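You operate a simulated robot arm through the tools that you are given. There is no shell and no other tool. Be economical: measure what you need, move in short steps, check, and stop when the job is done.

You are at the controls of a simulated robot arm. One attempt, no reset.

## Task
Strain the tea from the green jug into the tea jug.
Fine: all of it; seat the tea strainer first, lift it out on to the yellow plate after; green jug back, the tea jug stays put. Set down upright: green jug, tea strainer.

The check looks at the end state, three seconds after you hand in, the way a careful person would. Anything else that was tipped, shoved, dropped, spilled or broken makes it a failure.

## Robot
A 7-joint arm with a two-finger parallel gripper, fixed in place. Base frame: the origin is at the foot of the arm, x ahead of it, y to its left, z up; the work surface is at about z = 720. Units: mm, degrees, N and s.
With the tool pointing down near the work surface it reaches from about 280 to 680 mm from the base axis. Its first joint turns from -66.0 to 66.0 degrees. Payload 1.57 kg.
The TCP is the grasp point between the finger pads, 30 mm short of the fingertips. In the tool frame z runs along the fingers and y along their closing line. The gripper opens to 110 mm. The fingers are 24 mm wide and 12 mm thick; the gripper's body (48 by 112 mm) begins 78 mm behind the TCP.
Orientation is that of the tool frame in the base frame, as a unit quaternion [x, y, z, w]. With the fingers straight down and closing along the base's y, the tool's x points along the base's -x, its y along +y and its z along -z.

## Interface
- The arm moves only by the tool play_rows. Its argument "rows" is text: rows parted by semicolons, each of 7 numbers parted by spaces: the closure, from 0 (fully open) to 1 (shut), then the shift along the tool's x, y, z in units of 20 mm (1.0 is 20 mm), then the turn, a rotation vector about the tool's x, y, z in units of 4 degrees (1.0 is 4 degrees). In form: claw dx dy dz wx wy wz; .... A call has 1 to 20 rows; each row shifts and turns the commanded pose from where the row before left it, along the tool's axes as they then stand. A call with a number of a shift or a turn outside -1 to 1 is refused whole. Rows are played at 5 a second. More than 50 mm and 8.6 degrees between two rows, or a gripper value outside its range, and nothing of the call is played. Where a pose cannot be reached the arm comes as near as it can. A force on the tool above 70 N (or 10 N above the force at the start of the call, whichever is more), or a blocked arm, ends the call early, and 0.2 s more pass. Each finger travels about 108 mm/s and halts on what it meets, pressing with about 43 N; the grip force reading is that of the motor and also rises with nothing between the fingers. The clock runs only during rows and for 0.2 s after the last one: add rows that do not move to give the fingers time. The reply holds the time, the measured pose of the TCP, the force on the tool along the base axes, the opening and the grip force, in the units named above and with some noise, with the torque about the TCP (base axes, N m) and any sound that the robot's microphone picked up, and new pictures: "show" is both (left out), scene, wrist or none.
- Cameras (640 x 400 px; columns grow to the right, rows downward): "scene" is fixed at [158.4, -385.2, 1414]; the picture's right is [0.84, -0.54, 0.00], its down [-0.26, -0.41, -0.88] and it looks along [0.47, 0.74, -0.48] (base axes); focal length 256 px, centre (320, 200). "wrist" rides on the gripper at [70, 16, -141] in the tool frame; the picture's right is [-0.23, 0.97, 0.00], its down [-0.86, -0.20, -0.48] and it looks along [-0.47, -0.11, 0.88] (tool axes); focal length 222 px, centre (320, 200). There is no depth. A picture from a camera that has moved, and an enlarged one, comes with that camera's place and axes in the base frame and with its lens.
- zoom(camera, box): a new picture of the part [left, top, right, bottom] of that camera's present view, enlarged. No time passes.
- hand_in(): hands the job in; it is judged then, once.

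Work in short steps. Places have to be worked out from the pictures, the camera data and where the tool is seen: move nearer, look again, correct. Check each grasp and each placing, and mend what went wrong. You have 120 turns and 200 pictures in all, those below and enlarged ones among them. Open the gripper and draw the arm clear of the work before you hand the job in, unless the task says otherwise; then end with one line.

The tools are called after "Emit:" as name(argument=value, ...) on one line, values as JSON. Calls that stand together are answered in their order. play_rows: Moves the arm, as the interface text tells. Its arguments: {"type":"object","properties":{"rows":{"type":"string"},"show":{"type":"string","enum":["both","scene","wrist","none"]}},"required":["rows"]} The other tools are called the same way: zoom (camera, box) takes an enlarged picture of a part of a camera's view; hand_in () hands the job in.

At the start:

```text
time: 0.0
eef_pos: [372.9, 196.6, 1235.4]
tcp_rot: [0.0, 1.0, 0.0, 0.0]
wrist_force: [0.8, -0.3, 0.3]
wrist_torque: [-0.01, -0.02, -0.04]
gripper_width: 110.2
finger_force: 0.1
```

scene: 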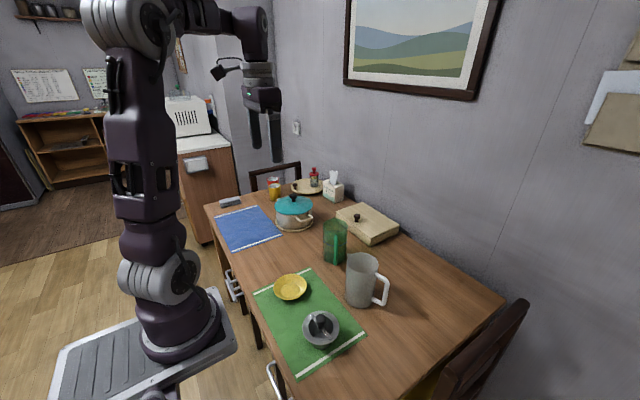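
wrist: 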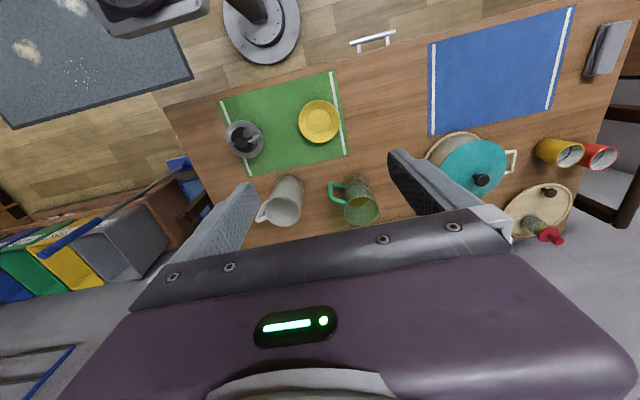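

I start by enlarging the scene around the jugs, plate and strainer in both views.

Emit:
zoom(camera="scene", box=[240, 210, 400, 360])

Emit:
zoom(camera="wrist", box=[200, 70, 400, 240])

```text
2.67 times, centred on (320, 285) of scene
camera zoom: at [158.4, -385.2, 1414.0], right [0.84, -0.54, 0.0], down [-0.26, -0.41, -0.88], along [0.47, 0.74, -0.48], focal length 683 px, centre (320, -27)
```

zoom: 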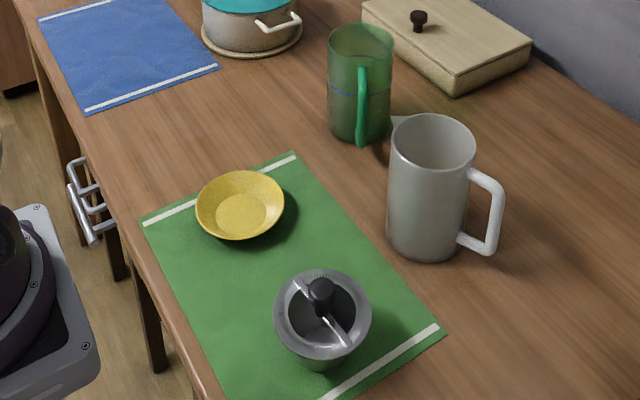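

```text
2.35 times, centred on (300, 155) of wrist
camera zoom: at [303.5, 211.2, 1377.1], right [0.23, 0.97, 0.0], down [0.86, -0.2, 0.48], along [0.47, -0.11, -0.88], focal length 523 px, centre (367, 306)
```

zoom: 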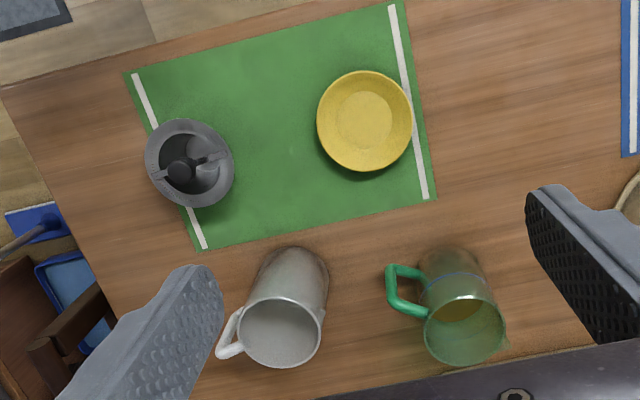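

From the two views I place the strainer knob at about (393,-15,815), the plate at (405,185), the tea jug rim at (583,45,870) and the green jug rim at (636,250,865). Next I bring the wrist camera closer to the strainer.

Emit:
play_rows(rows="0 0.137 -0.82 0.98 0 0 0;0 0.137 -0.82 0.98 0 0 0;0 0.137 -0.82 0.98 0 0 0;0 0.137 -0.82 0.98 0 0 0;0 0.137 -0.82 0.98 0 0 0;0 0.137 -0.82 0.98 0 0 0;0 0.137 -0.82 0.98 0 0 0;0 0.137 -0.82 0.98 0 0 0;0 0.137 -0.82 0.98 0 0 0;0 0.137 -0.82 0.98 0 0 0;0 0.137 -0.82 0.98 0 0 0;0 0.137 -0.82 0.98 0 0 0;0 0 0 0 0 0 0", show="both")

```text
time: 2.8
eef_pos: [337.8, -0.8, 998.5]
tcp_rot: [-0.001, 1.0, 0.0, 0.001]
wrist_force: [0.4, -0.1, 0.1]
wrist_torque: [0.01, -0.03, 0.0]
gripper_width: 109.8
finger_force: 0.0
camera wrist: at [268.4, 14.6, 1140.0], right [0.23, 0.97, 0.0], down [0.86, -0.2, 0.48], along [0.47, -0.11, -0.88], focal length 222 px, centre (320, 200)
```

scene: 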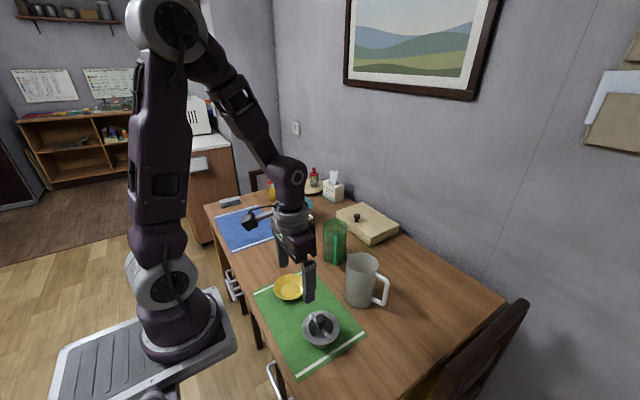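
wrist: 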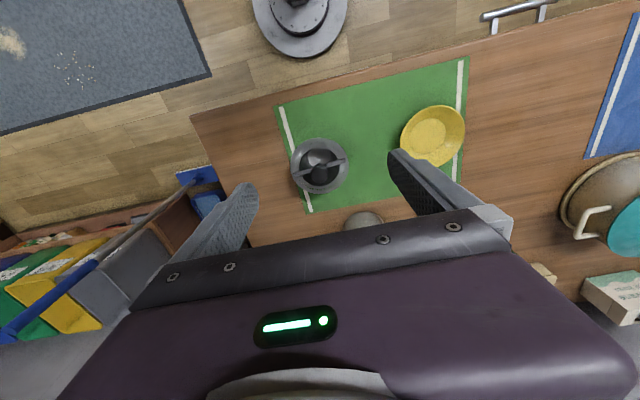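

Emit:
zoom(camera="wrist", box=[270, 120, 370, 210])

Emit:
zoom(camera="scene", box=[285, 290, 365, 355])

Emit:
zoom(camera="scene", box=[305, 200, 415, 320])

```text
4.44 times, centred on (320, 165) of wrist
camera zoom: at [268.4, 14.6, 1140.0], right [0.23, 0.97, 0.0], down [0.86, -0.2, 0.48], along [0.47, -0.11, -0.88], focal length 987 px, centre (320, 356)
```

zoom: 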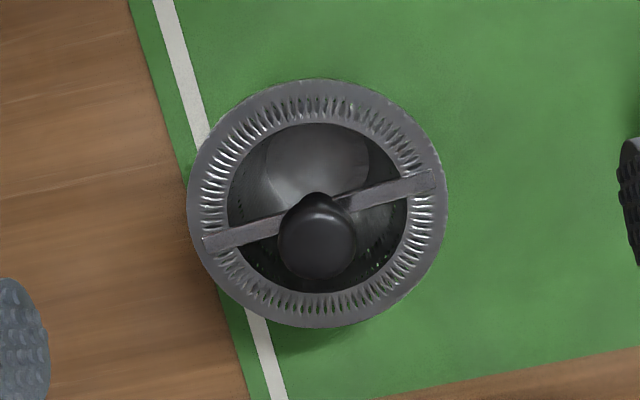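

```text
6.15 times, centred on (325, 322) of scene
camera zoom: at [158.4, -385.2, 1414.0], right [0.84, -0.54, 0.0], down [-0.26, -0.41, -0.88], along [0.47, 0.74, -0.48], focal length 1576 px, centre (289, -554)
```

zoom: 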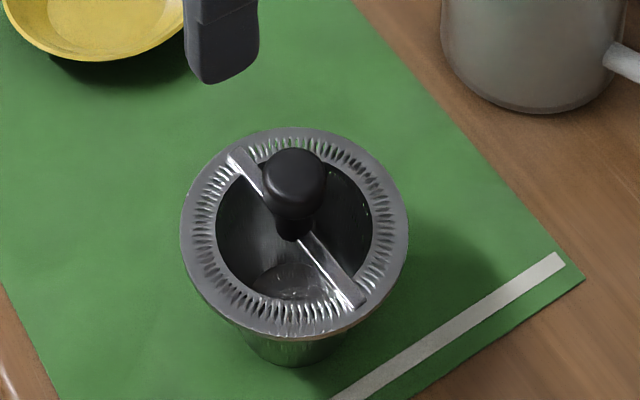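

```text
3.33 times, centred on (360, 260) of scene
camera zoom: at [158.4, -385.2, 1414.0], right [0.84, -0.54, 0.0], down [-0.26, -0.41, -0.88], along [0.47, 0.74, -0.48], focal length 854 px, centre (187, 0)
```

zoom: 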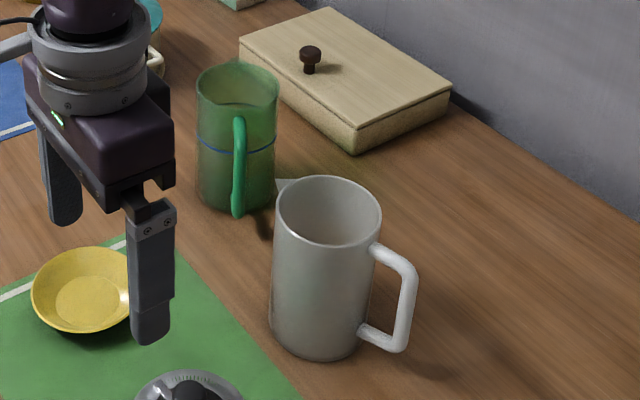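

The strainer flange is at about (396.5,-15.5,777) and roughly 100 mm across. The knob is at about (397,-15.5,808), 29 mm wide, with the bar along y. I descend part way over it and check the alignment.

Emit:
play_rows(rows="0 -0.49 -0.1225 0.9 0 0 0;0 -0.49 -0.1225 0.9 0 0 0;0 -0.49 -0.1225 0.9 0 0 0;0 -0.49 -0.1225 0.9 0 0 0;0 -0.49 -0.1225 0.9 0 0 0;0 -0.49 -0.1225 0.9 0 0 0;0.3 0 0 0.5 0 0 0;0.4 0 0 0 0 0 0;0.4 0 0 0 0 0 0", show="both")

```text
time: 4.8
eef_pos: [398.4, -15.5, 882.7]
tcp_rot: [0.0, 1.0, 0.0, 0.0]
wrist_force: [0.2, -0.3, 0.1]
wrist_torque: [-0.04, 0.03, -0.01]
gripper_width: 65.8
finger_force: 0.0
camera wrist: at [328.6, 0.1, 1023.8], right [0.23, 0.97, 0.0], down [0.86, -0.2, 0.48], along [0.47, -0.11, -0.88], focal length 222 px, centre (320, 200)
```

scene: 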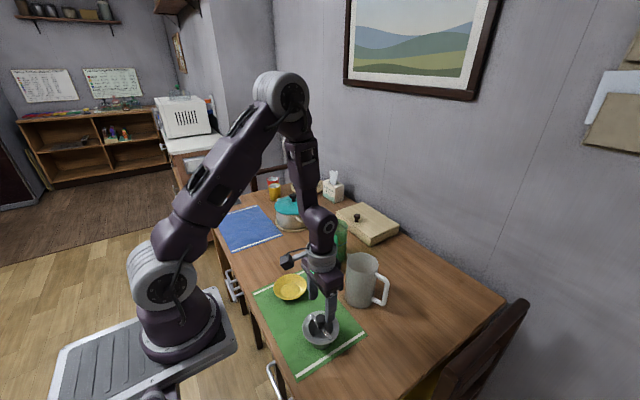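
wrist: 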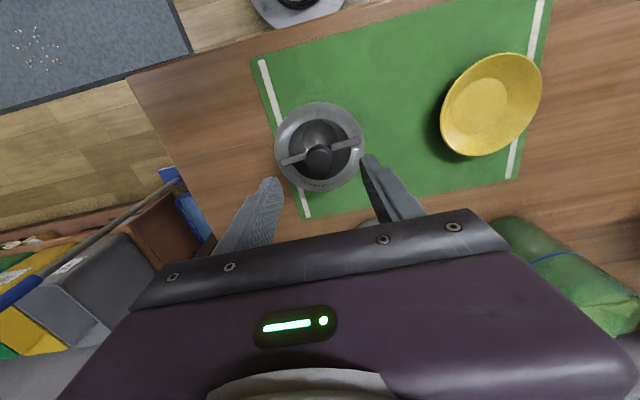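

The knob checks out at (396.6,-16.5). I descend to TCP z≈813 and close.

Emit:
play_rows(rows="0.4 0.07 -0.04 0.9 0 0 0;0.4 0 0 0.9 0 0 0;0.4 0 0 0.9 0 0 0;0.4 0 0 0.78 0 0 0;0.4 0 0 0 0 0 0;0.6 0 0 0 0 0 0;0.8 0 0 0 0 0 0;1 0 0 0 0 0 0;1 0 0 0 0 0 0;1 0 0 0 0 0 0", show="both")

```text
time: 6.6
eef_pos: [398.2, -18.3, 815.3]
tcp_rot: [0.002, 1.0, -0.001, 0.003]
wrist_force: [0.0, -12.8, 47.6]
wrist_torque: [-0.11, 0.19, 0.02]
gripper_width: 26.7
finger_force: 30.2
stopped in row 9: the force on the tool passed its limit at 80 N (the readings are from after the stop); the commanded pose is now the measured one
camera wrist: at [328.3, -2.4, 956.8], right [0.23, 0.97, 0.0], down [0.85, -0.2, 0.48], along [0.47, -0.11, -0.88], focal length 222 px, centre (320, 200)
```

scene: 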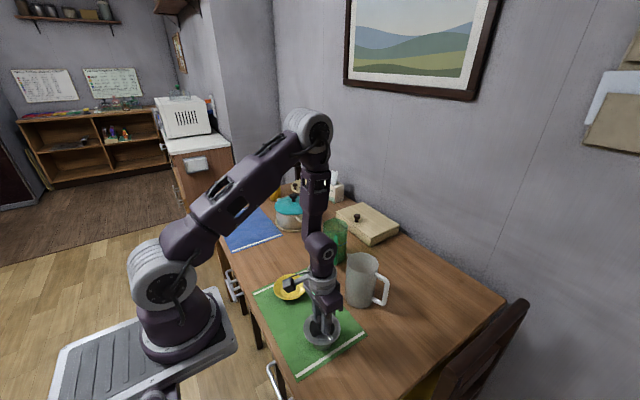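
wrist: 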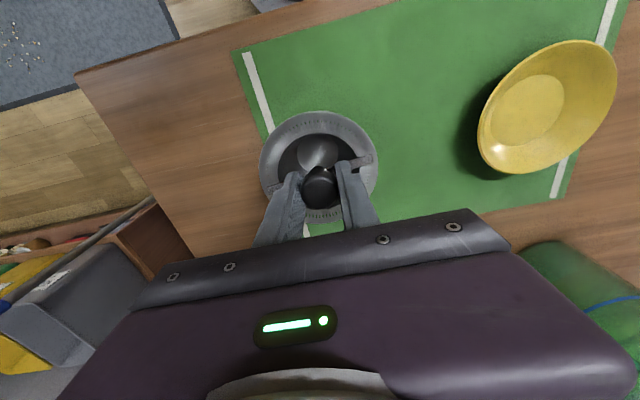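

The knob is gripped at 26.7 mm. The upward force suggests the fingertips are resting on the bar, so I lift gently and watch it.

Emit:
play_rows(rows="1 0 0 -0.15 0 0 0;1 0 0 -0.15 0 0 0;1 0 0 -0.3 0 0 0;1 0 0 -0.5 0 0 0;1 0 0 -0.9 0 0 0;1 0 0 0 0 0 0", show="both")

```text
time: 8.0
eef_pos: [398.7, -16.7, 856.4]
tcp_rot: [0.0, 1.0, 0.001, 0.0]
wrist_force: [0.6, -0.8, -0.7]
wrist_torque: [0.0, -0.01, 0.0]
gripper_width: 26.6
finger_force: 37.3
camera wrist: at [328.9, -2.0, 997.1], right [0.23, 0.97, 0.0], down [0.85, -0.2, 0.48], along [0.47, -0.11, -0.88], focal length 222 px, centre (320, 200)
```

scene: 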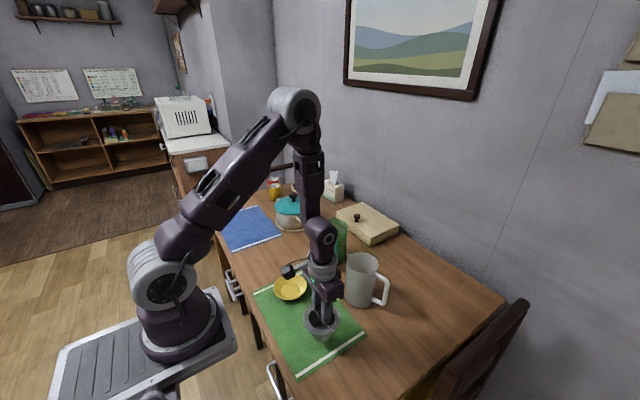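
wrist: 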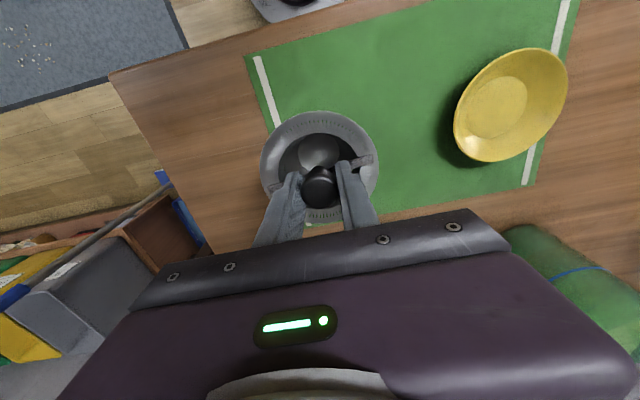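

The strainer is held level and hangs about 95 mm below the TCP. I raise it and move part way to the tea jug to measure the jug's rim from close by.

Emit:
play_rows(rows="1 0 0 -1 0 0 0;1 0 0 -1 0 0 0;1 -0.3 0 -1 0 0 0;1 -0.5 0.2 -1 0 0 0;1 -0.7 0.3 -1 0 0 0;1 -0.7 0.3 -1 0 0 0;1 -0.7 0.3 -1 0 0 0;1 -0.7 0.3 -0.8 0 0 0;1 -0.7 0.3 0 0 0 0;1 -0.7 0.3 0 0 0 0;1 0 0 0 0 0 0", show="both")

```text
time: 10.4
eef_pos: [496.3, 23.0, 1010.9]
tcp_rot: [0.0, 1.0, 0.0, 0.001]
wrist_force: [0.3, 0.1, -0.7]
wrist_torque: [0.05, 0.05, 0.01]
gripper_width: 26.3
finger_force: 37.1
camera wrist: at [427.1, 38.2, 1151.8], right [0.23, 0.97, 0.0], down [0.85, -0.2, 0.48], along [0.47, -0.11, -0.88], focal length 222 px, centre (320, 200)
```

scene: 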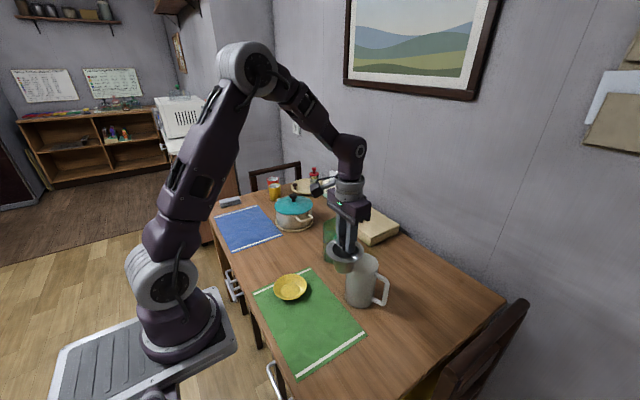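
wrist: 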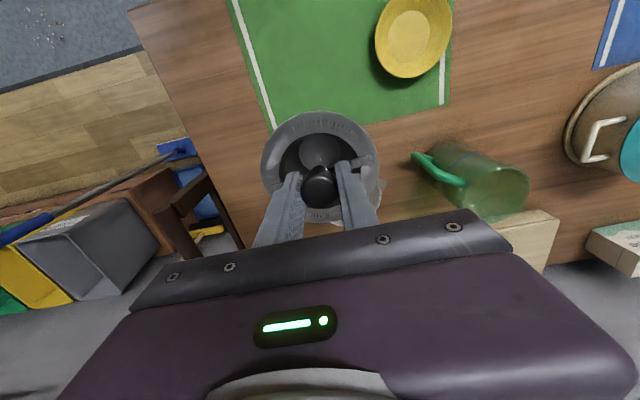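

The held strainer hides the jug from the wrist camera, so I will align by the scene view. I move to hover above the jug mouth with the cup bottom near z 890.

Emit:
play_rows(rows="1 -0.87 0.22 0 0 0 0;1 -0.87 0.22 0 0 0 0;1 -0.87 0.22 0 0 0 0;1 -0.87 0.22 0.5 0 0 0;1 -0.87 0.22 0.8 0 0 0;1 0 0 0 0 0 0;1 0 0 0 0 0 0", show="wrist")

Emit:
zoom(camera="scene", box=[320, 200, 420, 320])

```text
time: 12.0
eef_pos: [585.0, 45.2, 984.3]
tcp_rot: [0.0, 1.0, 0.0, 0.001]
wrist_force: [0.0, -0.8, -0.8]
wrist_torque: [0.01, 0.01, 0.01]
gripper_width: 26.3
finger_force: 37.2
camera wrist: at [515.1, 60.5, 1125.3], right [0.23, 0.97, 0.0], down [0.85, -0.2, 0.48], along [0.47, -0.11, -0.88], focal length 222 px, centre (320, 200)
```

wrist: 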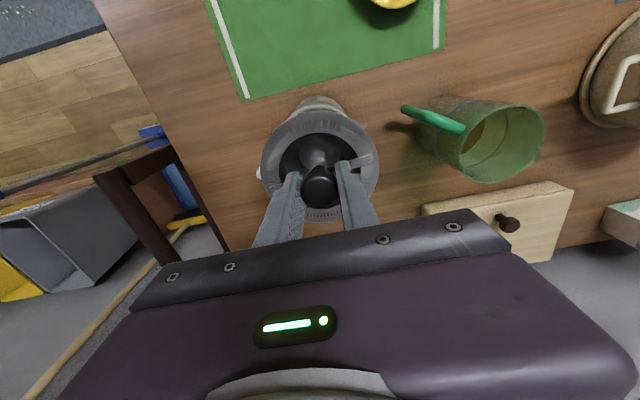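

```text
3.33 times, centred on (370, 260) of scene
camera zoom: at [158.4, -385.2, 1414.0], right [0.84, -0.54, 0.0], down [-0.26, -0.41, -0.88], along [0.47, 0.74, -0.48], focal length 854 px, centre (153, 0)
```

zoom: 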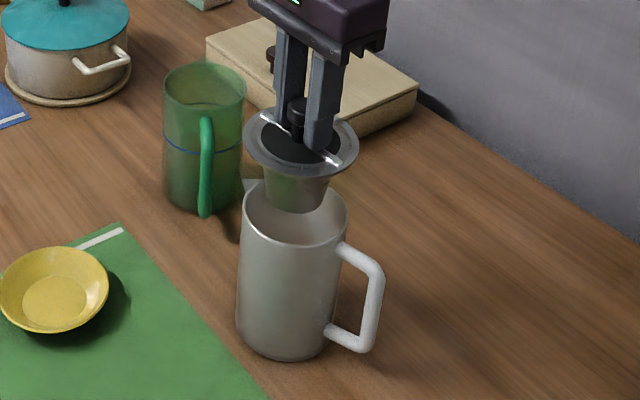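

The scene projections of flange and rim agree to within about 3 mm, so it is aligned. I lower the cup into the mouth to about z 912.

Emit:
play_rows(rows="1 0 0 0.7 0 0 0;1 0 0 0.7 0 0 0;1 0 0 0.7 0 0 0;1 0 0 0.7 0 0 0;1 0 0 0.7 0 0 0;1 0 0 0 0 0 0;1 0 0 0 0 0 0", show="none")

Emit:
zoom(camera="scene", box=[330, 220, 410, 290])

```text
time: 13.6
eef_pos: [584.9, 46.1, 915.4]
tcp_rot: [0.0, 1.0, 0.001, 0.002]
wrist_force: [-1.0, -0.9, -0.5]
wrist_torque: [0.02, 0.0, -0.02]
gripper_width: 26.4
finger_force: 37.7
```

```text
5.71 times, centred on (370, 255) of scene
camera zoom: at [158.4, -385.2, 1414.0], right [0.84, -0.54, 0.0], down [-0.26, -0.41, -0.88], along [0.47, 0.74, -0.48], focal length 1464 px, centre (34, -114)
```

zoom: 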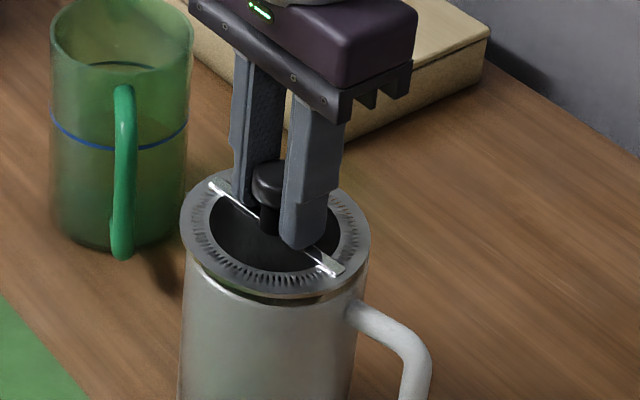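

There is still a gap of roughly 8 mm. I lower slowly in small steps until contact.

Emit:
play_rows(rows="1 0 0 0.1 0 0 0;1 0 0 0.1 0 0 0;1 0 0 0.1 0 0 0;1 0 0 0 0 0 0", show="none")

Emit:
zoom(camera="scene", box=[330, 220, 410, 290])

```text
time: 14.6
eef_pos: [585.2, 45.8, 909.6]
tcp_rot: [0.001, 1.0, 0.0, 0.0]
wrist_force: [0.7, 0.4, -0.2]
wrist_torque: [0.02, 0.02, 0.0]
gripper_width: 26.3
finger_force: 37.3
```

```text
5.71 times, centred on (370, 255) of scene
camera zoom: at [158.4, -385.2, 1414.0], right [0.84, -0.54, 0.0], down [-0.26, -0.41, -0.88], along [0.47, 0.74, -0.48], focal length 1464 px, centre (34, -114)
```

zoom: 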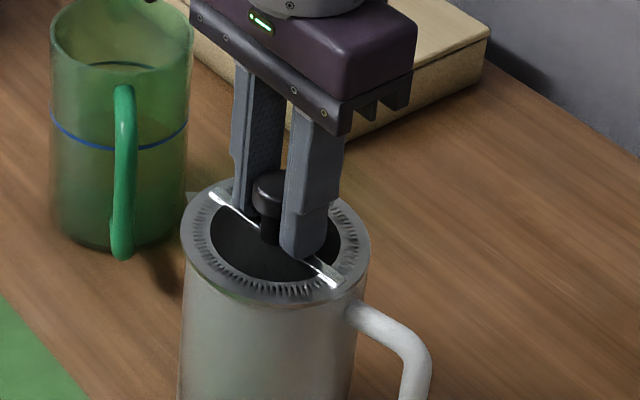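

Nearly seated. I continue in 1 mm steps.

Emit:
play_rows(rows="1 0 0 0.06 0 0 0;1 0 0 0.06 0 0 0;1 0 0 0 0 0 0", show="none")

```text
time: 15.4
eef_pos: [584.4, 44.1, 908.4]
tcp_rot: [0.001, 1.0, 0.001, 0.003]
wrist_force: [-5.6, -0.9, 28.9]
wrist_torque: [-0.2, 0.63, -0.14]
gripper_width: 26.2
finger_force: 37.2
```

That is contact at 29 N, so it is seated. I ease off slightly, open, and rise.

Emit:
play_rows(rows="1 0 0 -0.05 0 0 0;0.9 0 0 0 0 0 0;0.7 0 0 0 0 0 0;0.5 0 0 0 0 0 0;0.5 0 0 0 0 0 0;0.5 0 0 -0.3 0 0 0;0.5 0 0 -0.7 0 0 0;0.5 0 0 -1 0 0 0;0.5 0 0 -1 0 0 0;0.5 0 0 -1 0 0 0;0.5 0 0 -1 0 0 0;0 1 0 -1 0 0 0;0 1 0 0 0 0 0;0 0 0 0 0 0 0", show="both")

Emit:
zoom(camera="scene", box=[310, 200, 410, 310])

Emit:
zoom(camera="wrist", box=[270, 60, 550, 230])

```text
time: 18.4
eef_pos: [544.9, 44.1, 1027.9]
tcp_rot: [0.0, 1.0, 0.0, 0.001]
wrist_force: [-0.8, 0.3, 0.7]
wrist_torque: [0.03, 0.0, 0.02]
gripper_width: 110.1
finger_force: 0.0
camera wrist: at [475.5, 60.5, 1167.9], right [0.23, 0.97, 0.0], down [0.85, -0.2, 0.48], along [0.47, -0.11, -0.88], focal length 222 px, centre (320, 200)
```

scene: 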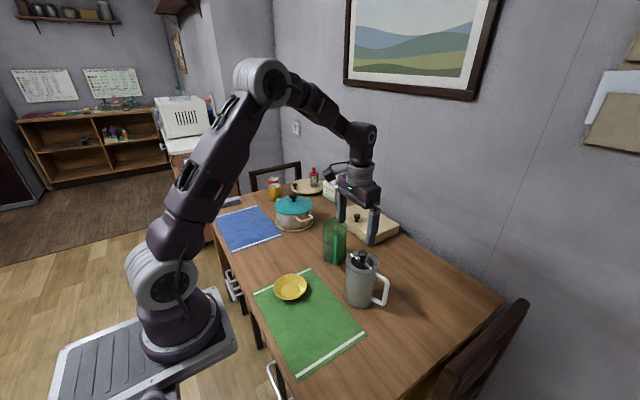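
wrist: 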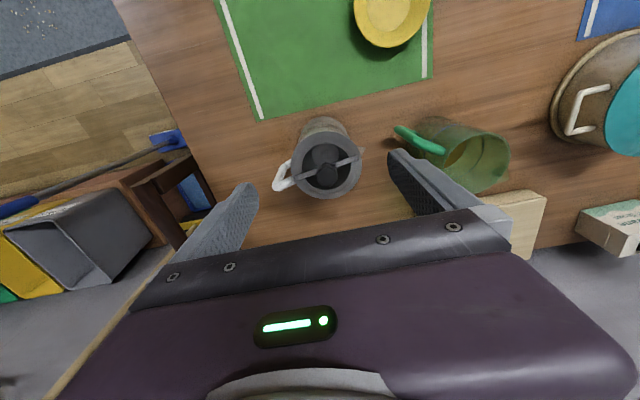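

```text
3.64 times, centred on (360, 255) of scene
camera zoom: at [158.4, -385.2, 1414.0], right [0.84, -0.54, 0.0], down [-0.26, -0.41, -0.88], along [0.47, 0.74, -0.48], focal length 932 px, centre (174, 0)
```

zoom: 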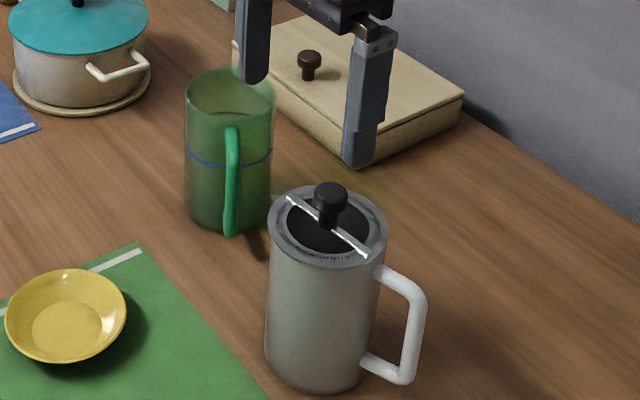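

```text
2.29 times, centred on (410, 145) of wrist
camera zoom: at [475.5, 60.5, 1167.9], right [0.23, 0.97, 0.0], down [0.85, -0.2, 0.48], along [0.47, -0.11, -0.88], focal length 508 px, centre (114, 326)
```

zoom: 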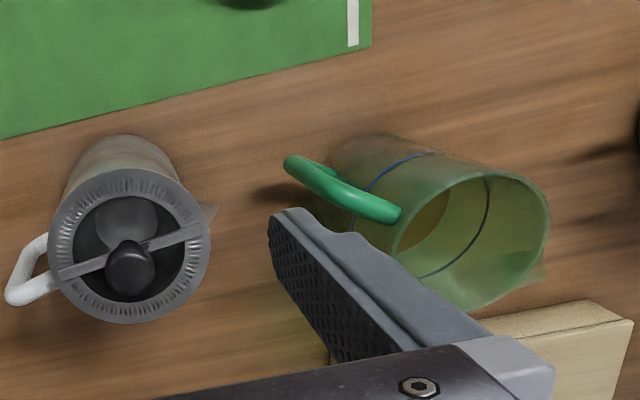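

The strainer is seated flat. I judge the green jug to be centred at about (629,252), rim z≈868, 92 mm across, with the handle toward azimuth 239° and the spout opposite. My plan is to grip the body nearly horizontally from azimuth 40°, with the handle between the fingers, and pour by pitching forward. First I move and yaw.

Emit:
play_rows(rows="0 0.375 0.84 0 0 0 0;0 0.375 0.84 0 0 0 0;0 0.375 0.84 0 0 0 0;0 0.375 0.84 0 0 0 0;0 0.375 0.84 0 0 0 0;0 0.375 0.84 0 0 0 0;0 0 0 0 0 0 -1;0 0 0 0 0 0 -1;0 0 0 0 0 0 -1;0 0 0 0 0 0 -1;0 0 0 0 0 0 -1;0 0 0 0 0 0 -1;0 0 0 0 0 0 -1;0 0 0 0 0 0 -1;0 0 0 0 0 0 -1;0 0 0 0 0 0 -1;0 0 0 0 0 0 0", show="wrist")

```text
time: 22.0
eef_pos: [498.8, 146.2, 1026.6]
tcp_rot: [-0.342, 0.94, -0.001, 0.001]
wrist_force: [-0.4, 0.0, -0.4]
wrist_torque: [0.04, 0.02, -0.02]
gripper_width: 109.8
finger_force: 0.0
camera wrist: at [435.5, 112.4, 1169.0], right [-0.45, 0.89, 0.0], down [0.78, 0.4, 0.48], along [0.43, 0.22, -0.88], focal length 222 px, centre (320, 200)
```

wrist: 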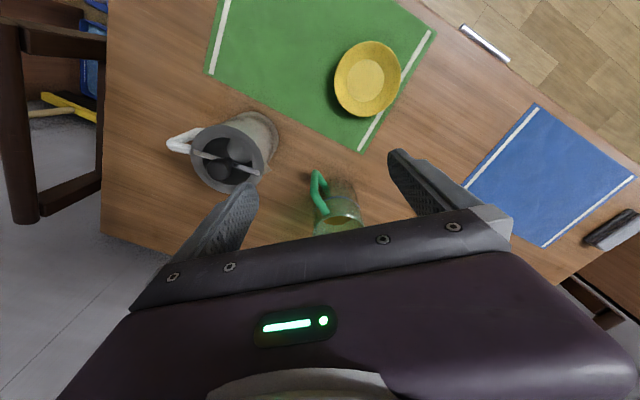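

The yaw is correct. Now I pitch the tool up to 20° below horizontal.

Emit:
play_rows(rows="0 0 0 0 0 -1 0;0 0 0 0 0 -1 0;0 0 0 0 0 -1 0;0 0 0 0 0 -1 0;0 0 0 0 0 -1 0;0 0 0 0 0 -1 0;0 0 0 0 0 -1 0;0 0 0 0 0 -1 0;0 0 0 0 0 -1 0;0 0 0 0 0 -1 0;0 0 0 0 0 -1 0;0 0 0 0 0 -1 0;0 0 0 0 0 -1 0;0 0 0 0 0 -1 0;0 0 0 0 0 -1 0;0 0 0 0 0 -1 0;0 0 0 0 0 -1 0;0 0 0 0 0 -0.5 0;0 0 0 0 0 0 0", show="both")

```text
time: 26.0
eef_pos: [499.5, 146.0, 1027.3]
tcp_rot: [-0.28, 0.769, 0.196, 0.54]
wrist_force: [-0.4, -0.8, 0.1]
wrist_torque: [0.01, 0.02, 0.04]
gripper_width: 110.0
finger_force: 0.0
camera wrist: at [369.3, 57.2, 1009.1], right [-0.57, 0.8, 0.21], down [0.01, -0.25, 0.97], along [0.82, 0.55, 0.14], focal length 222 px, centre (320, 200)
```

scene: 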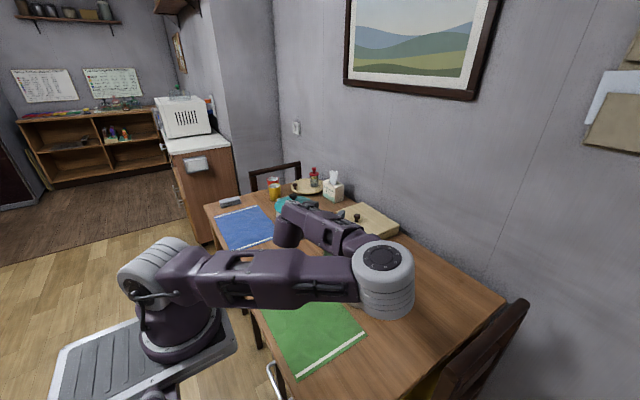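
wrist: 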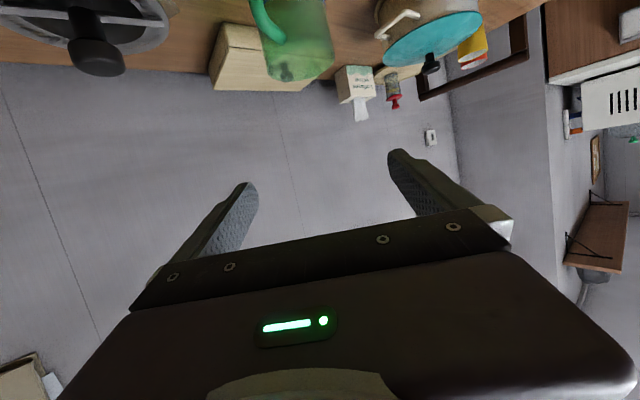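

The pitch is reached, but the elbow has swung out to the -y side at an unknown height. I extend outward at this safe height and see how the elbow behaves before descending.

Emit:
play_rows(rows="0 -0.342 0 0.94 0 0 0;0 -0.342 0 0.94 0 0 0;0 -0.342 0 0.94 0 0 0;0 0 0 0 0 0 0", show="both")

```text
time: 27.0
eef_pos: [544.7, 187.1, 1028.1]
tcp_rot: [-0.28, 0.77, 0.195, 0.539]
wrist_force: [-0.3, -0.3, 0.0]
wrist_torque: [-0.02, -0.01, -0.01]
gripper_width: 109.8
finger_force: 0.1
camera wrist: at [415.2, 97.1, 1009.2], right [-0.57, 0.8, 0.21], down [0.01, -0.25, 0.97], along [0.82, 0.55, 0.14], focal length 222 px, centre (320, 200)
```

scene: 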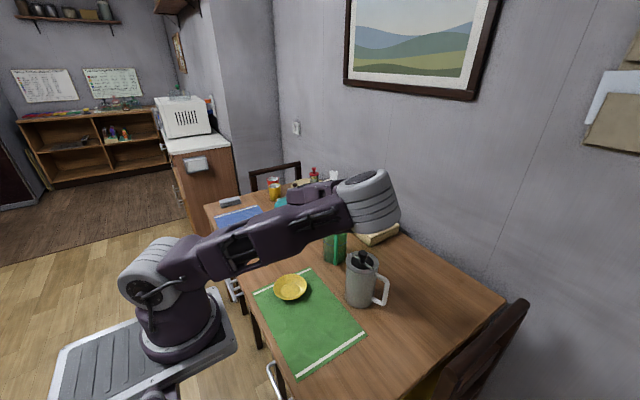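
wrist: 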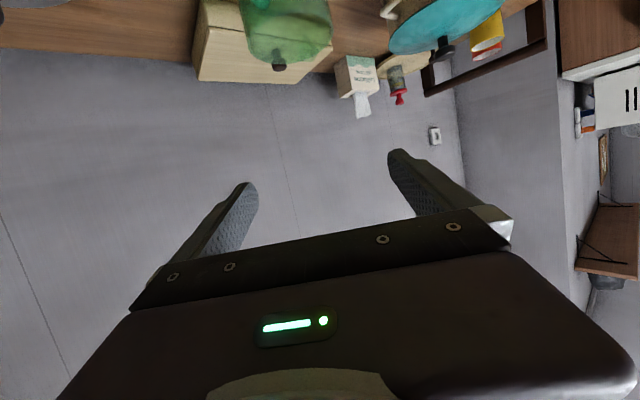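

The elbow rose as the arm extended. I shift slightly and descend 80 mm, watching it.

Emit:
play_rows(rows="0 0.3 0 -0.8 0 0 0;0 0.94 0 0.342 0 0 0;0 0.94 0 0.342 0 0 0;0 0.94 0 0.342 0 0 0;0 0.94 0 0.342 0 0 0;0 0 0 0 0 0 0", show="both")

```text
time: 28.4
eef_pos: [532.6, 172.3, 948.3]
tcp_rot: [-0.28, 0.769, 0.196, 0.54]
wrist_force: [0.5, -0.4, 0.1]
wrist_torque: [0.04, -0.01, -0.02]
gripper_width: 109.9
finger_force: 0.0
camera wrist: at [402.6, 84.5, 929.9], right [-0.57, 0.8, 0.21], down [0.01, -0.25, 0.97], along [0.82, 0.55, 0.14], focal length 222 px, centre (320, 200)
```

scene: 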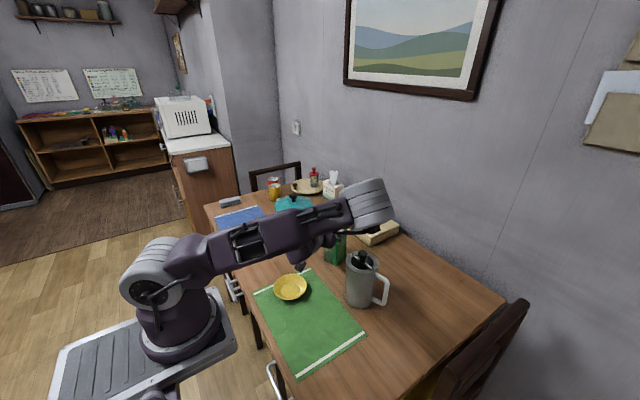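
wrist: 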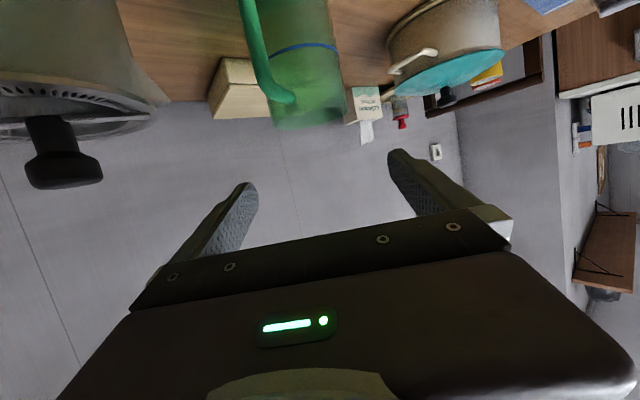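

Emit:
zoom(camera="wrist", box=[220, 0, 420, 200])

```text
2.00 times, centred on (320, 100) of wrist
camera zoom: at [402.6, 84.5, 929.9], right [-0.57, 0.8, 0.21], down [0.01, -0.25, 0.97], along [0.82, 0.55, 0.14], focal length 444 px, centre (320, 400)
```

zoom: 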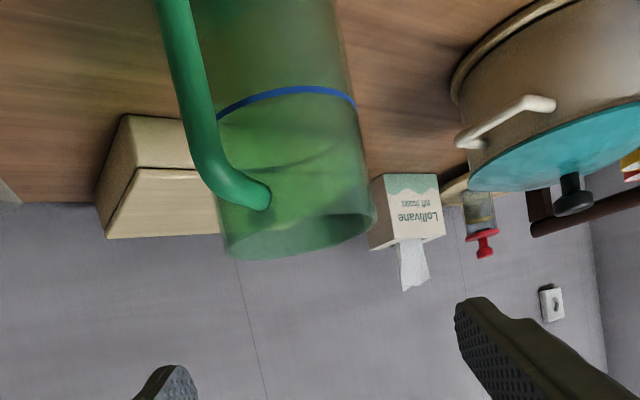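

The elbow is clear. The close view puts the jug centre about 5 mm right of the tool axis. I shift right, descend another 140 mm and look again.

Emit:
play_rows(rows="0 0.94 -0.25 0.342 0 0 0;0 0.94 0 0.342 0 0 0;0 0.94 0 0.342 0 0 0;0 0.94 0 0.342 0 0 0;0 0.94 0 0.342 0 0 0;0 0.94 0 0.342 0 0 0;0 0.94 0 0.342 0 0 0;0 0 0 0 0 0 0", show="both")

Emit:
zoom(camera="wrist", box=[200, 0, 440, 200])

Emit:
zoom(camera="scene", box=[260, 180, 420, 310])

```text
time: 30.2
eef_pos: [532.3, 167.3, 807.5]
tcp_rot: [-0.28, 0.769, 0.195, 0.54]
wrist_force: [0.7, 0.6, 0.6]
wrist_torque: [-0.04, -0.01, -0.04]
gripper_width: 110.0
finger_force: 0.1
camera wrist: at [402.5, 78.2, 790.9], right [-0.57, 0.8, 0.21], down [0.01, -0.25, 0.97], along [0.82, 0.55, 0.14], focal length 222 px, centre (320, 200)
```

scene: 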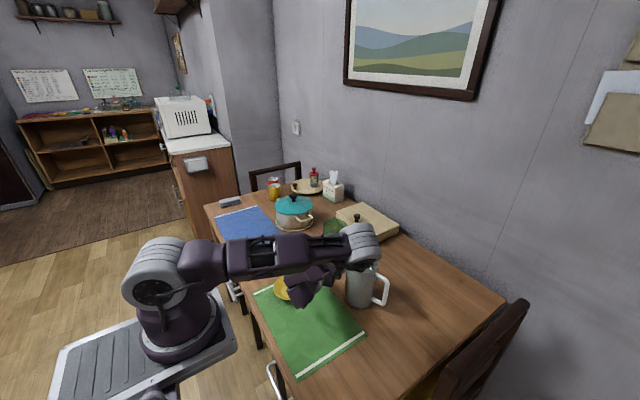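
wrist: 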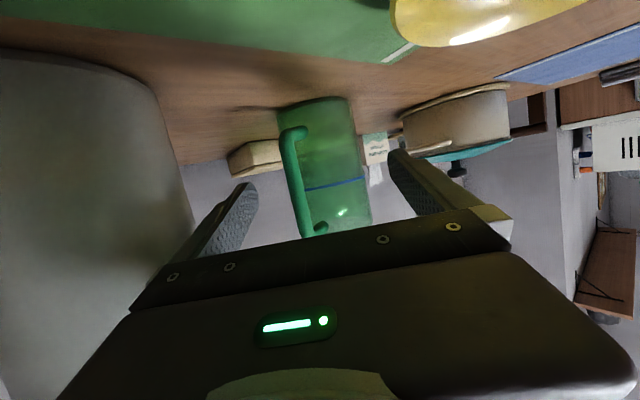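

```text
2.00 times, centred on (320, 100) of wrist
camera zoom: at [402.5, 78.2, 790.9], right [-0.57, 0.8, 0.21], down [0.01, -0.25, 0.97], along [0.82, 0.55, 0.14], focal length 444 px, centre (320, 400)
```

zoom: 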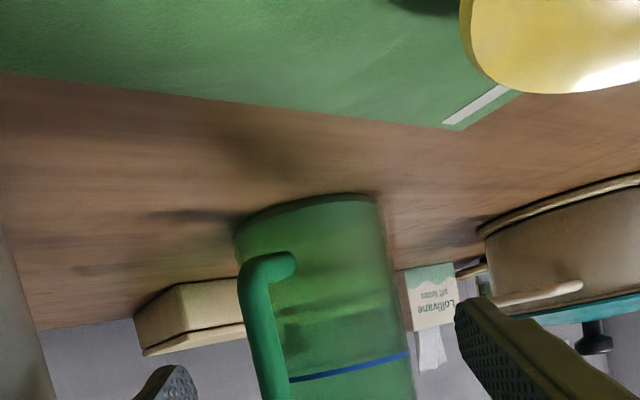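

```text
3.08 times, centred on (340, 245) of scene
camera zoom: at [158.4, -385.2, 1414.0], right [0.84, -0.54, 0.0], down [-0.26, -0.41, -0.88], along [0.47, 0.74, -0.48], focal length 788 px, centre (258, 62)
```

zoom: 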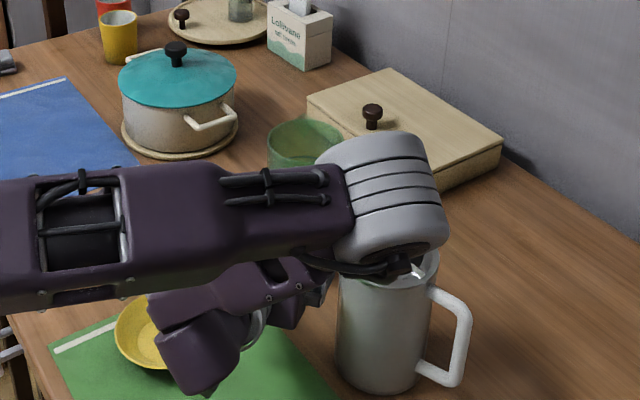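

The elbow is now low and hangs near the strainer in the view. Earlier, extending raised it, so I advance at this height (grip z≈805 is fine) in short steps and check the elbow each time.

Emit:
play_rows(rows="0 -0.342 0 0.94 0 0 0;0 -0.342 0 0.94 0 0 0;0 0 0 0 0 0 0", show="wrist")

Emit:
zoom(camera="scene", box=[260, 180, 420, 310])

```text
time: 31.0
eef_pos: [564.8, 195.3, 806.3]
tcp_rot: [-0.28, 0.769, 0.196, 0.54]
wrist_force: [-0.1, 0.0, -0.4]
wrist_torque: [-0.02, -0.01, 0.02]
gripper_width: 110.0
finger_force: 0.1
camera wrist: at [434.7, 105.8, 788.8], right [-0.57, 0.8, 0.21], down [0.01, -0.25, 0.97], along [0.82, 0.55, 0.14], focal length 222 px, centre (320, 200)
```

wrist: 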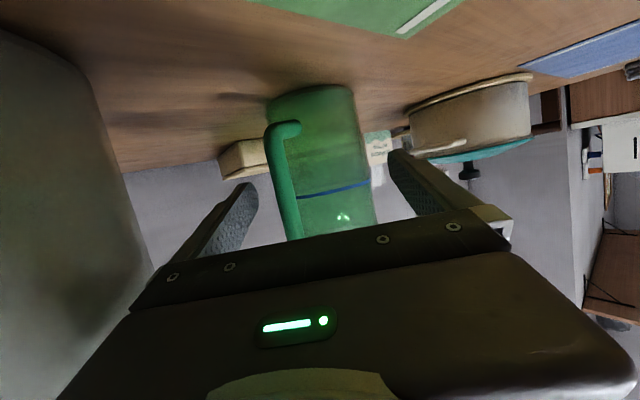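

```text
3.08 times, centred on (340, 245) of scene
camera zoom: at [158.4, -385.1, 1414.0], right [0.84, -0.54, 0.0], down [-0.26, -0.41, -0.88], along [0.47, 0.74, -0.48], focal length 788 px, centre (258, 62)
```

zoom: 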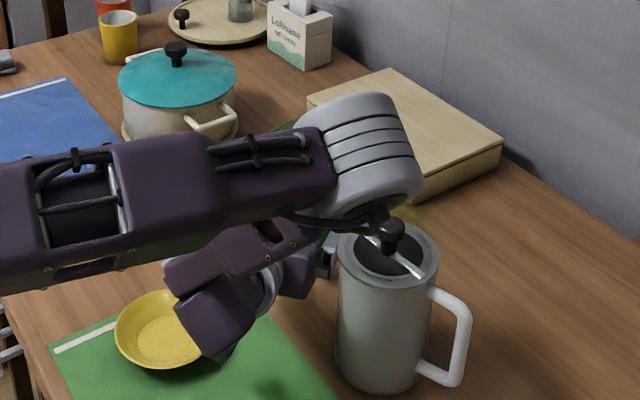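

The elbow lifts as I advance and the strainer is undisturbed. Another 40 mm.

Emit:
play_rows(rows="0 -0.342 0 0.94 0 0 0;0 -0.342 0 0.94 0 0 0;0 0 0 0 0 0 0", show="wrist")

Emit:
zoom(camera="scene", box=[260, 180, 420, 310])

Emit:
zoom(camera="wrist", box=[200, 60, 460, 260])

```text
time: 31.8
eef_pos: [599.6, 220.5, 805.9]
tcp_rot: [-0.28, 0.769, 0.196, 0.54]
wrist_force: [1.1, 0.0, 0.0]
wrist_torque: [0.0, 0.01, 0.01]
gripper_width: 110.1
finger_force: 0.1
camera wrist: at [468.4, 131.5, 788.6], right [-0.57, 0.8, 0.21], down [0.01, -0.25, 0.97], along [0.82, 0.55, 0.14], focal length 222 px, centre (320, 200)
```

wrist: 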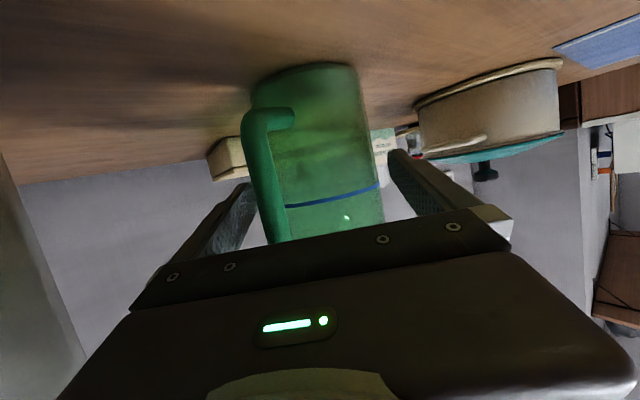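

```text
3.08 times, centred on (340, 245) of scene
camera zoom: at [158.4, -385.1, 1414.0], right [0.84, -0.54, 0.0], down [-0.26, -0.41, -0.88], along [0.47, 0.74, -0.48], focal length 788 px, centre (258, 62)
```

zoom: 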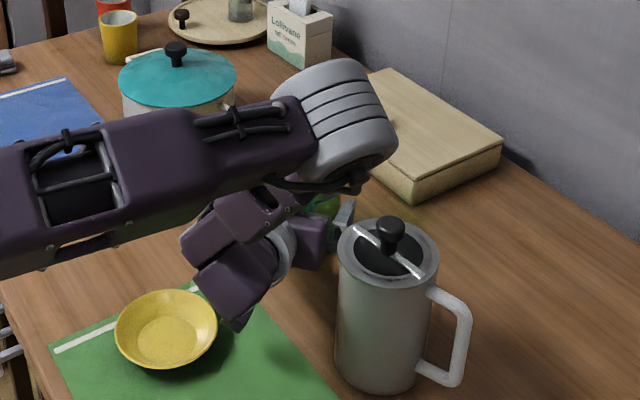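

```text
2.00 times, centred on (330, 160) of wrist
camera zoom: at [468.4, 131.5, 788.6], right [-0.57, 0.8, 0.21], down [0.01, -0.25, 0.97], along [0.82, 0.55, 0.14], focal length 444 px, centre (300, 280)
```

zoom: 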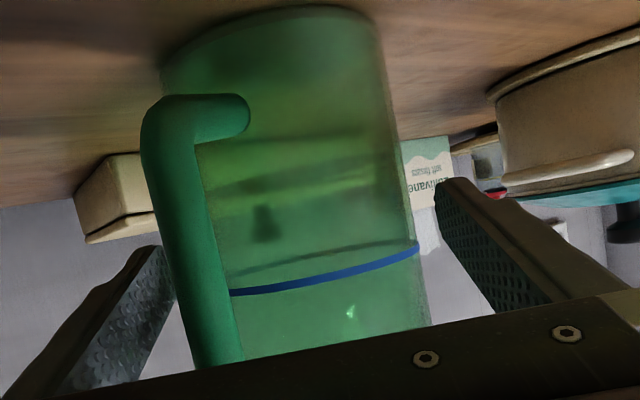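

The handle sits between the fingers with room. To keep the palm off the handle I flatten the pitch by 10°, then advance about 26 mm.

Emit:
play_rows(rows="0 0 0 0 0 -1 0;0 0 0 0 0 -1 0;0 0 0 0 0 -0.5 0;0 -0.1 0 0.5 0 0 0;0 -0.1 0 0.5 0 0 0;0 -0.05 0 0.3 0 0 0;0 0 0 0 0 0 0", show="wrist")

Emit:
zoom(camera="scene", box=[260, 180, 420, 310])

Emit:
zoom(camera="wrist", box=[200, 60, 460, 260])

```text
time: 33.4
eef_pos: [618.6, 238.9, 808.9]
tcp_rot: [-0.262, 0.719, 0.22, 0.605]
wrist_force: [-0.5, -1.1, 0.0]
wrist_torque: [0.06, -0.04, 0.04]
gripper_width: 110.1
finger_force: 0.1
camera wrist: at [493.2, 153.0, 763.5], right [-0.6, 0.77, 0.22], down [-0.12, -0.36, 0.92], along [0.79, 0.52, 0.31], focal length 222 px, centre (320, 200)
```

wrist: 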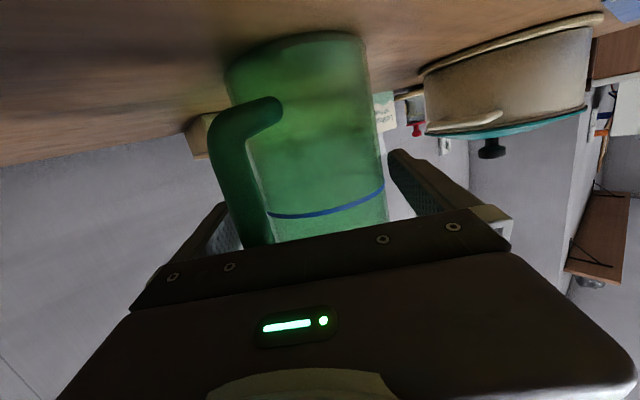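

```text
3.08 times, centred on (340, 245) of scene
camera zoom: at [158.4, -385.2, 1414.0], right [0.84, -0.54, 0.0], down [-0.26, -0.41, -0.88], along [0.47, 0.74, -0.48], focal length 788 px, centre (258, 62)
```

zoom: 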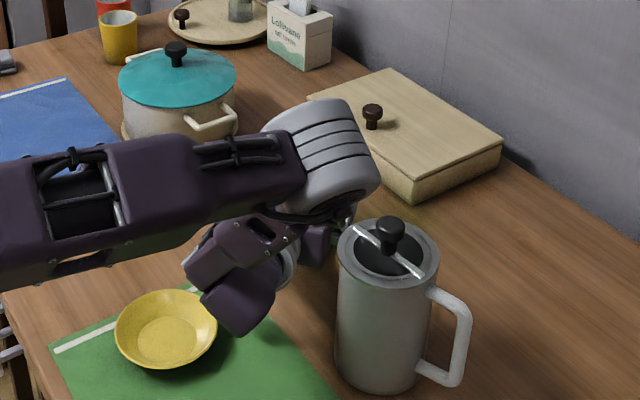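

```text
2.00 times, centred on (330, 160) of wrist
camera zoom: at [493.2, 153.0, 763.5], right [-0.6, 0.77, 0.22], down [-0.12, -0.36, 0.92], along [0.79, 0.52, 0.31], focal length 444 px, centre (300, 280)
```

zoom: 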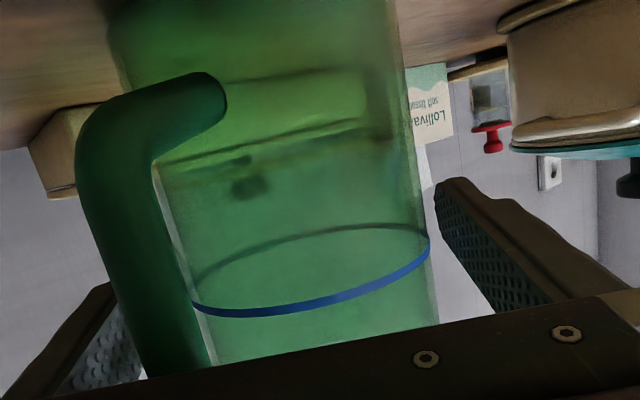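

The position looks good: the jug centre is about 16 mm ahead of the TCP with both fingers clear. I close gently.

Emit:
play_rows(rows="0.08 0 0 0 0 0 0;0.12 0 0 0 0 0 0;0.16 0 0 0 0 0 0;0.2 0 0 0 0 0 0;0.3 0 0 0 0 0 0;0.6 0 0 0 0 0 0;1 0 0 0 0 0 0;1 0 0 0 0 0 0", show="wrist")

```text
time: 35.2
eef_pos: [617.9, 238.2, 808.3]
tcp_rot: [-0.262, 0.72, 0.219, 0.604]
wrist_force: [-0.6, -0.6, 1.0]
wrist_torque: [0.25, 0.07, 0.02]
gripper_width: 81.9
finger_force: 43.0
camera wrist: at [493.1, 153.1, 763.6], right [-0.6, 0.77, 0.22], down [-0.12, -0.36, 0.92], along [0.79, 0.52, 0.31], focal length 222 px, centre (320, 200)
```

wrist: 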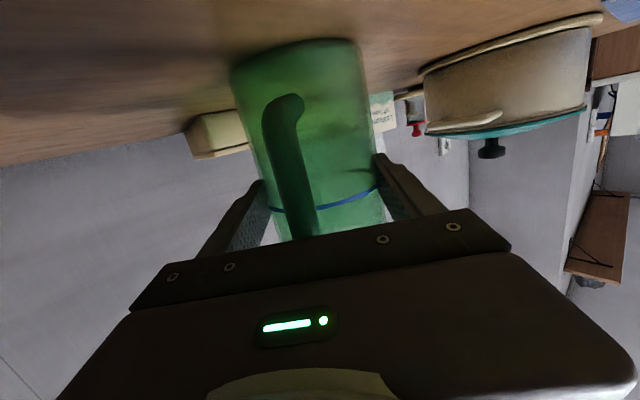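

The jug yawed slightly so the handle is now centred between the fingers, which puts the spout along the tool direction. The grip is 82 mm wide at 43 N. I lift a little and check.

Emit:
play_rows(rows="1 -0.2 0 -0.03 0 0 0;1 -0.5 0 -0.09 0 0 0;1 -0.985 0 -0.174 0 0 0;1 0 0 0 0 0 0", show="both")

Emit:
zoom(camera="wrist", box=[200, 20, 460, 240])

```text
time: 36.2
eef_pos: [619.2, 237.0, 841.7]
tcp_rot: [-0.263, 0.719, 0.22, 0.605]
wrist_force: [-0.1, -0.7, -4.5]
wrist_torque: [-0.02, 0.05, 0.01]
gripper_width: 81.7
finger_force: 43.1
camera wrist: at [492.0, 152.2, 797.5], right [-0.6, 0.77, 0.22], down [-0.12, -0.36, 0.93], along [0.79, 0.52, 0.31], focal length 222 px, centre (320, 200)
```

scene: 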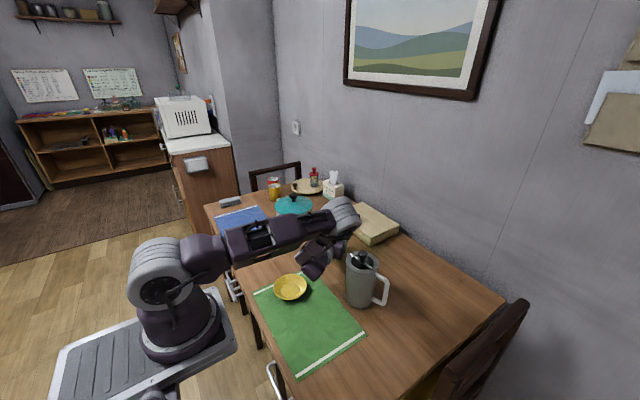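
wrist: 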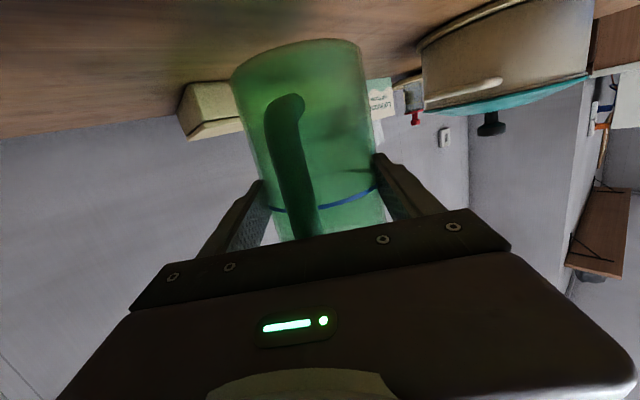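

```text
1.82 times, centred on (330, 130) of wrist
camera zoom: at [492.0, 152.2, 797.5], right [-0.6, 0.77, 0.22], down [-0.12, -0.36, 0.93], along [0.79, 0.52, 0.31], focal length 404 px, centre (302, 327)
```

zoom: 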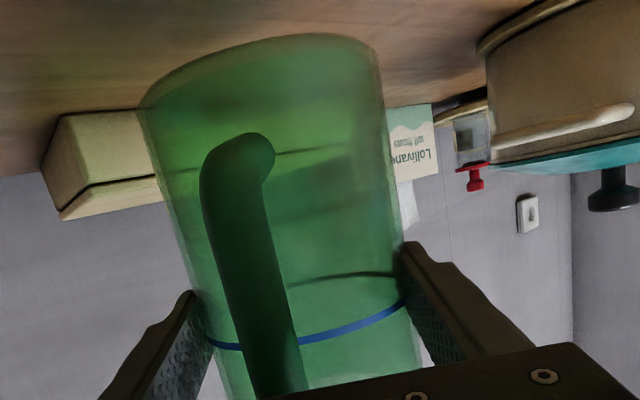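

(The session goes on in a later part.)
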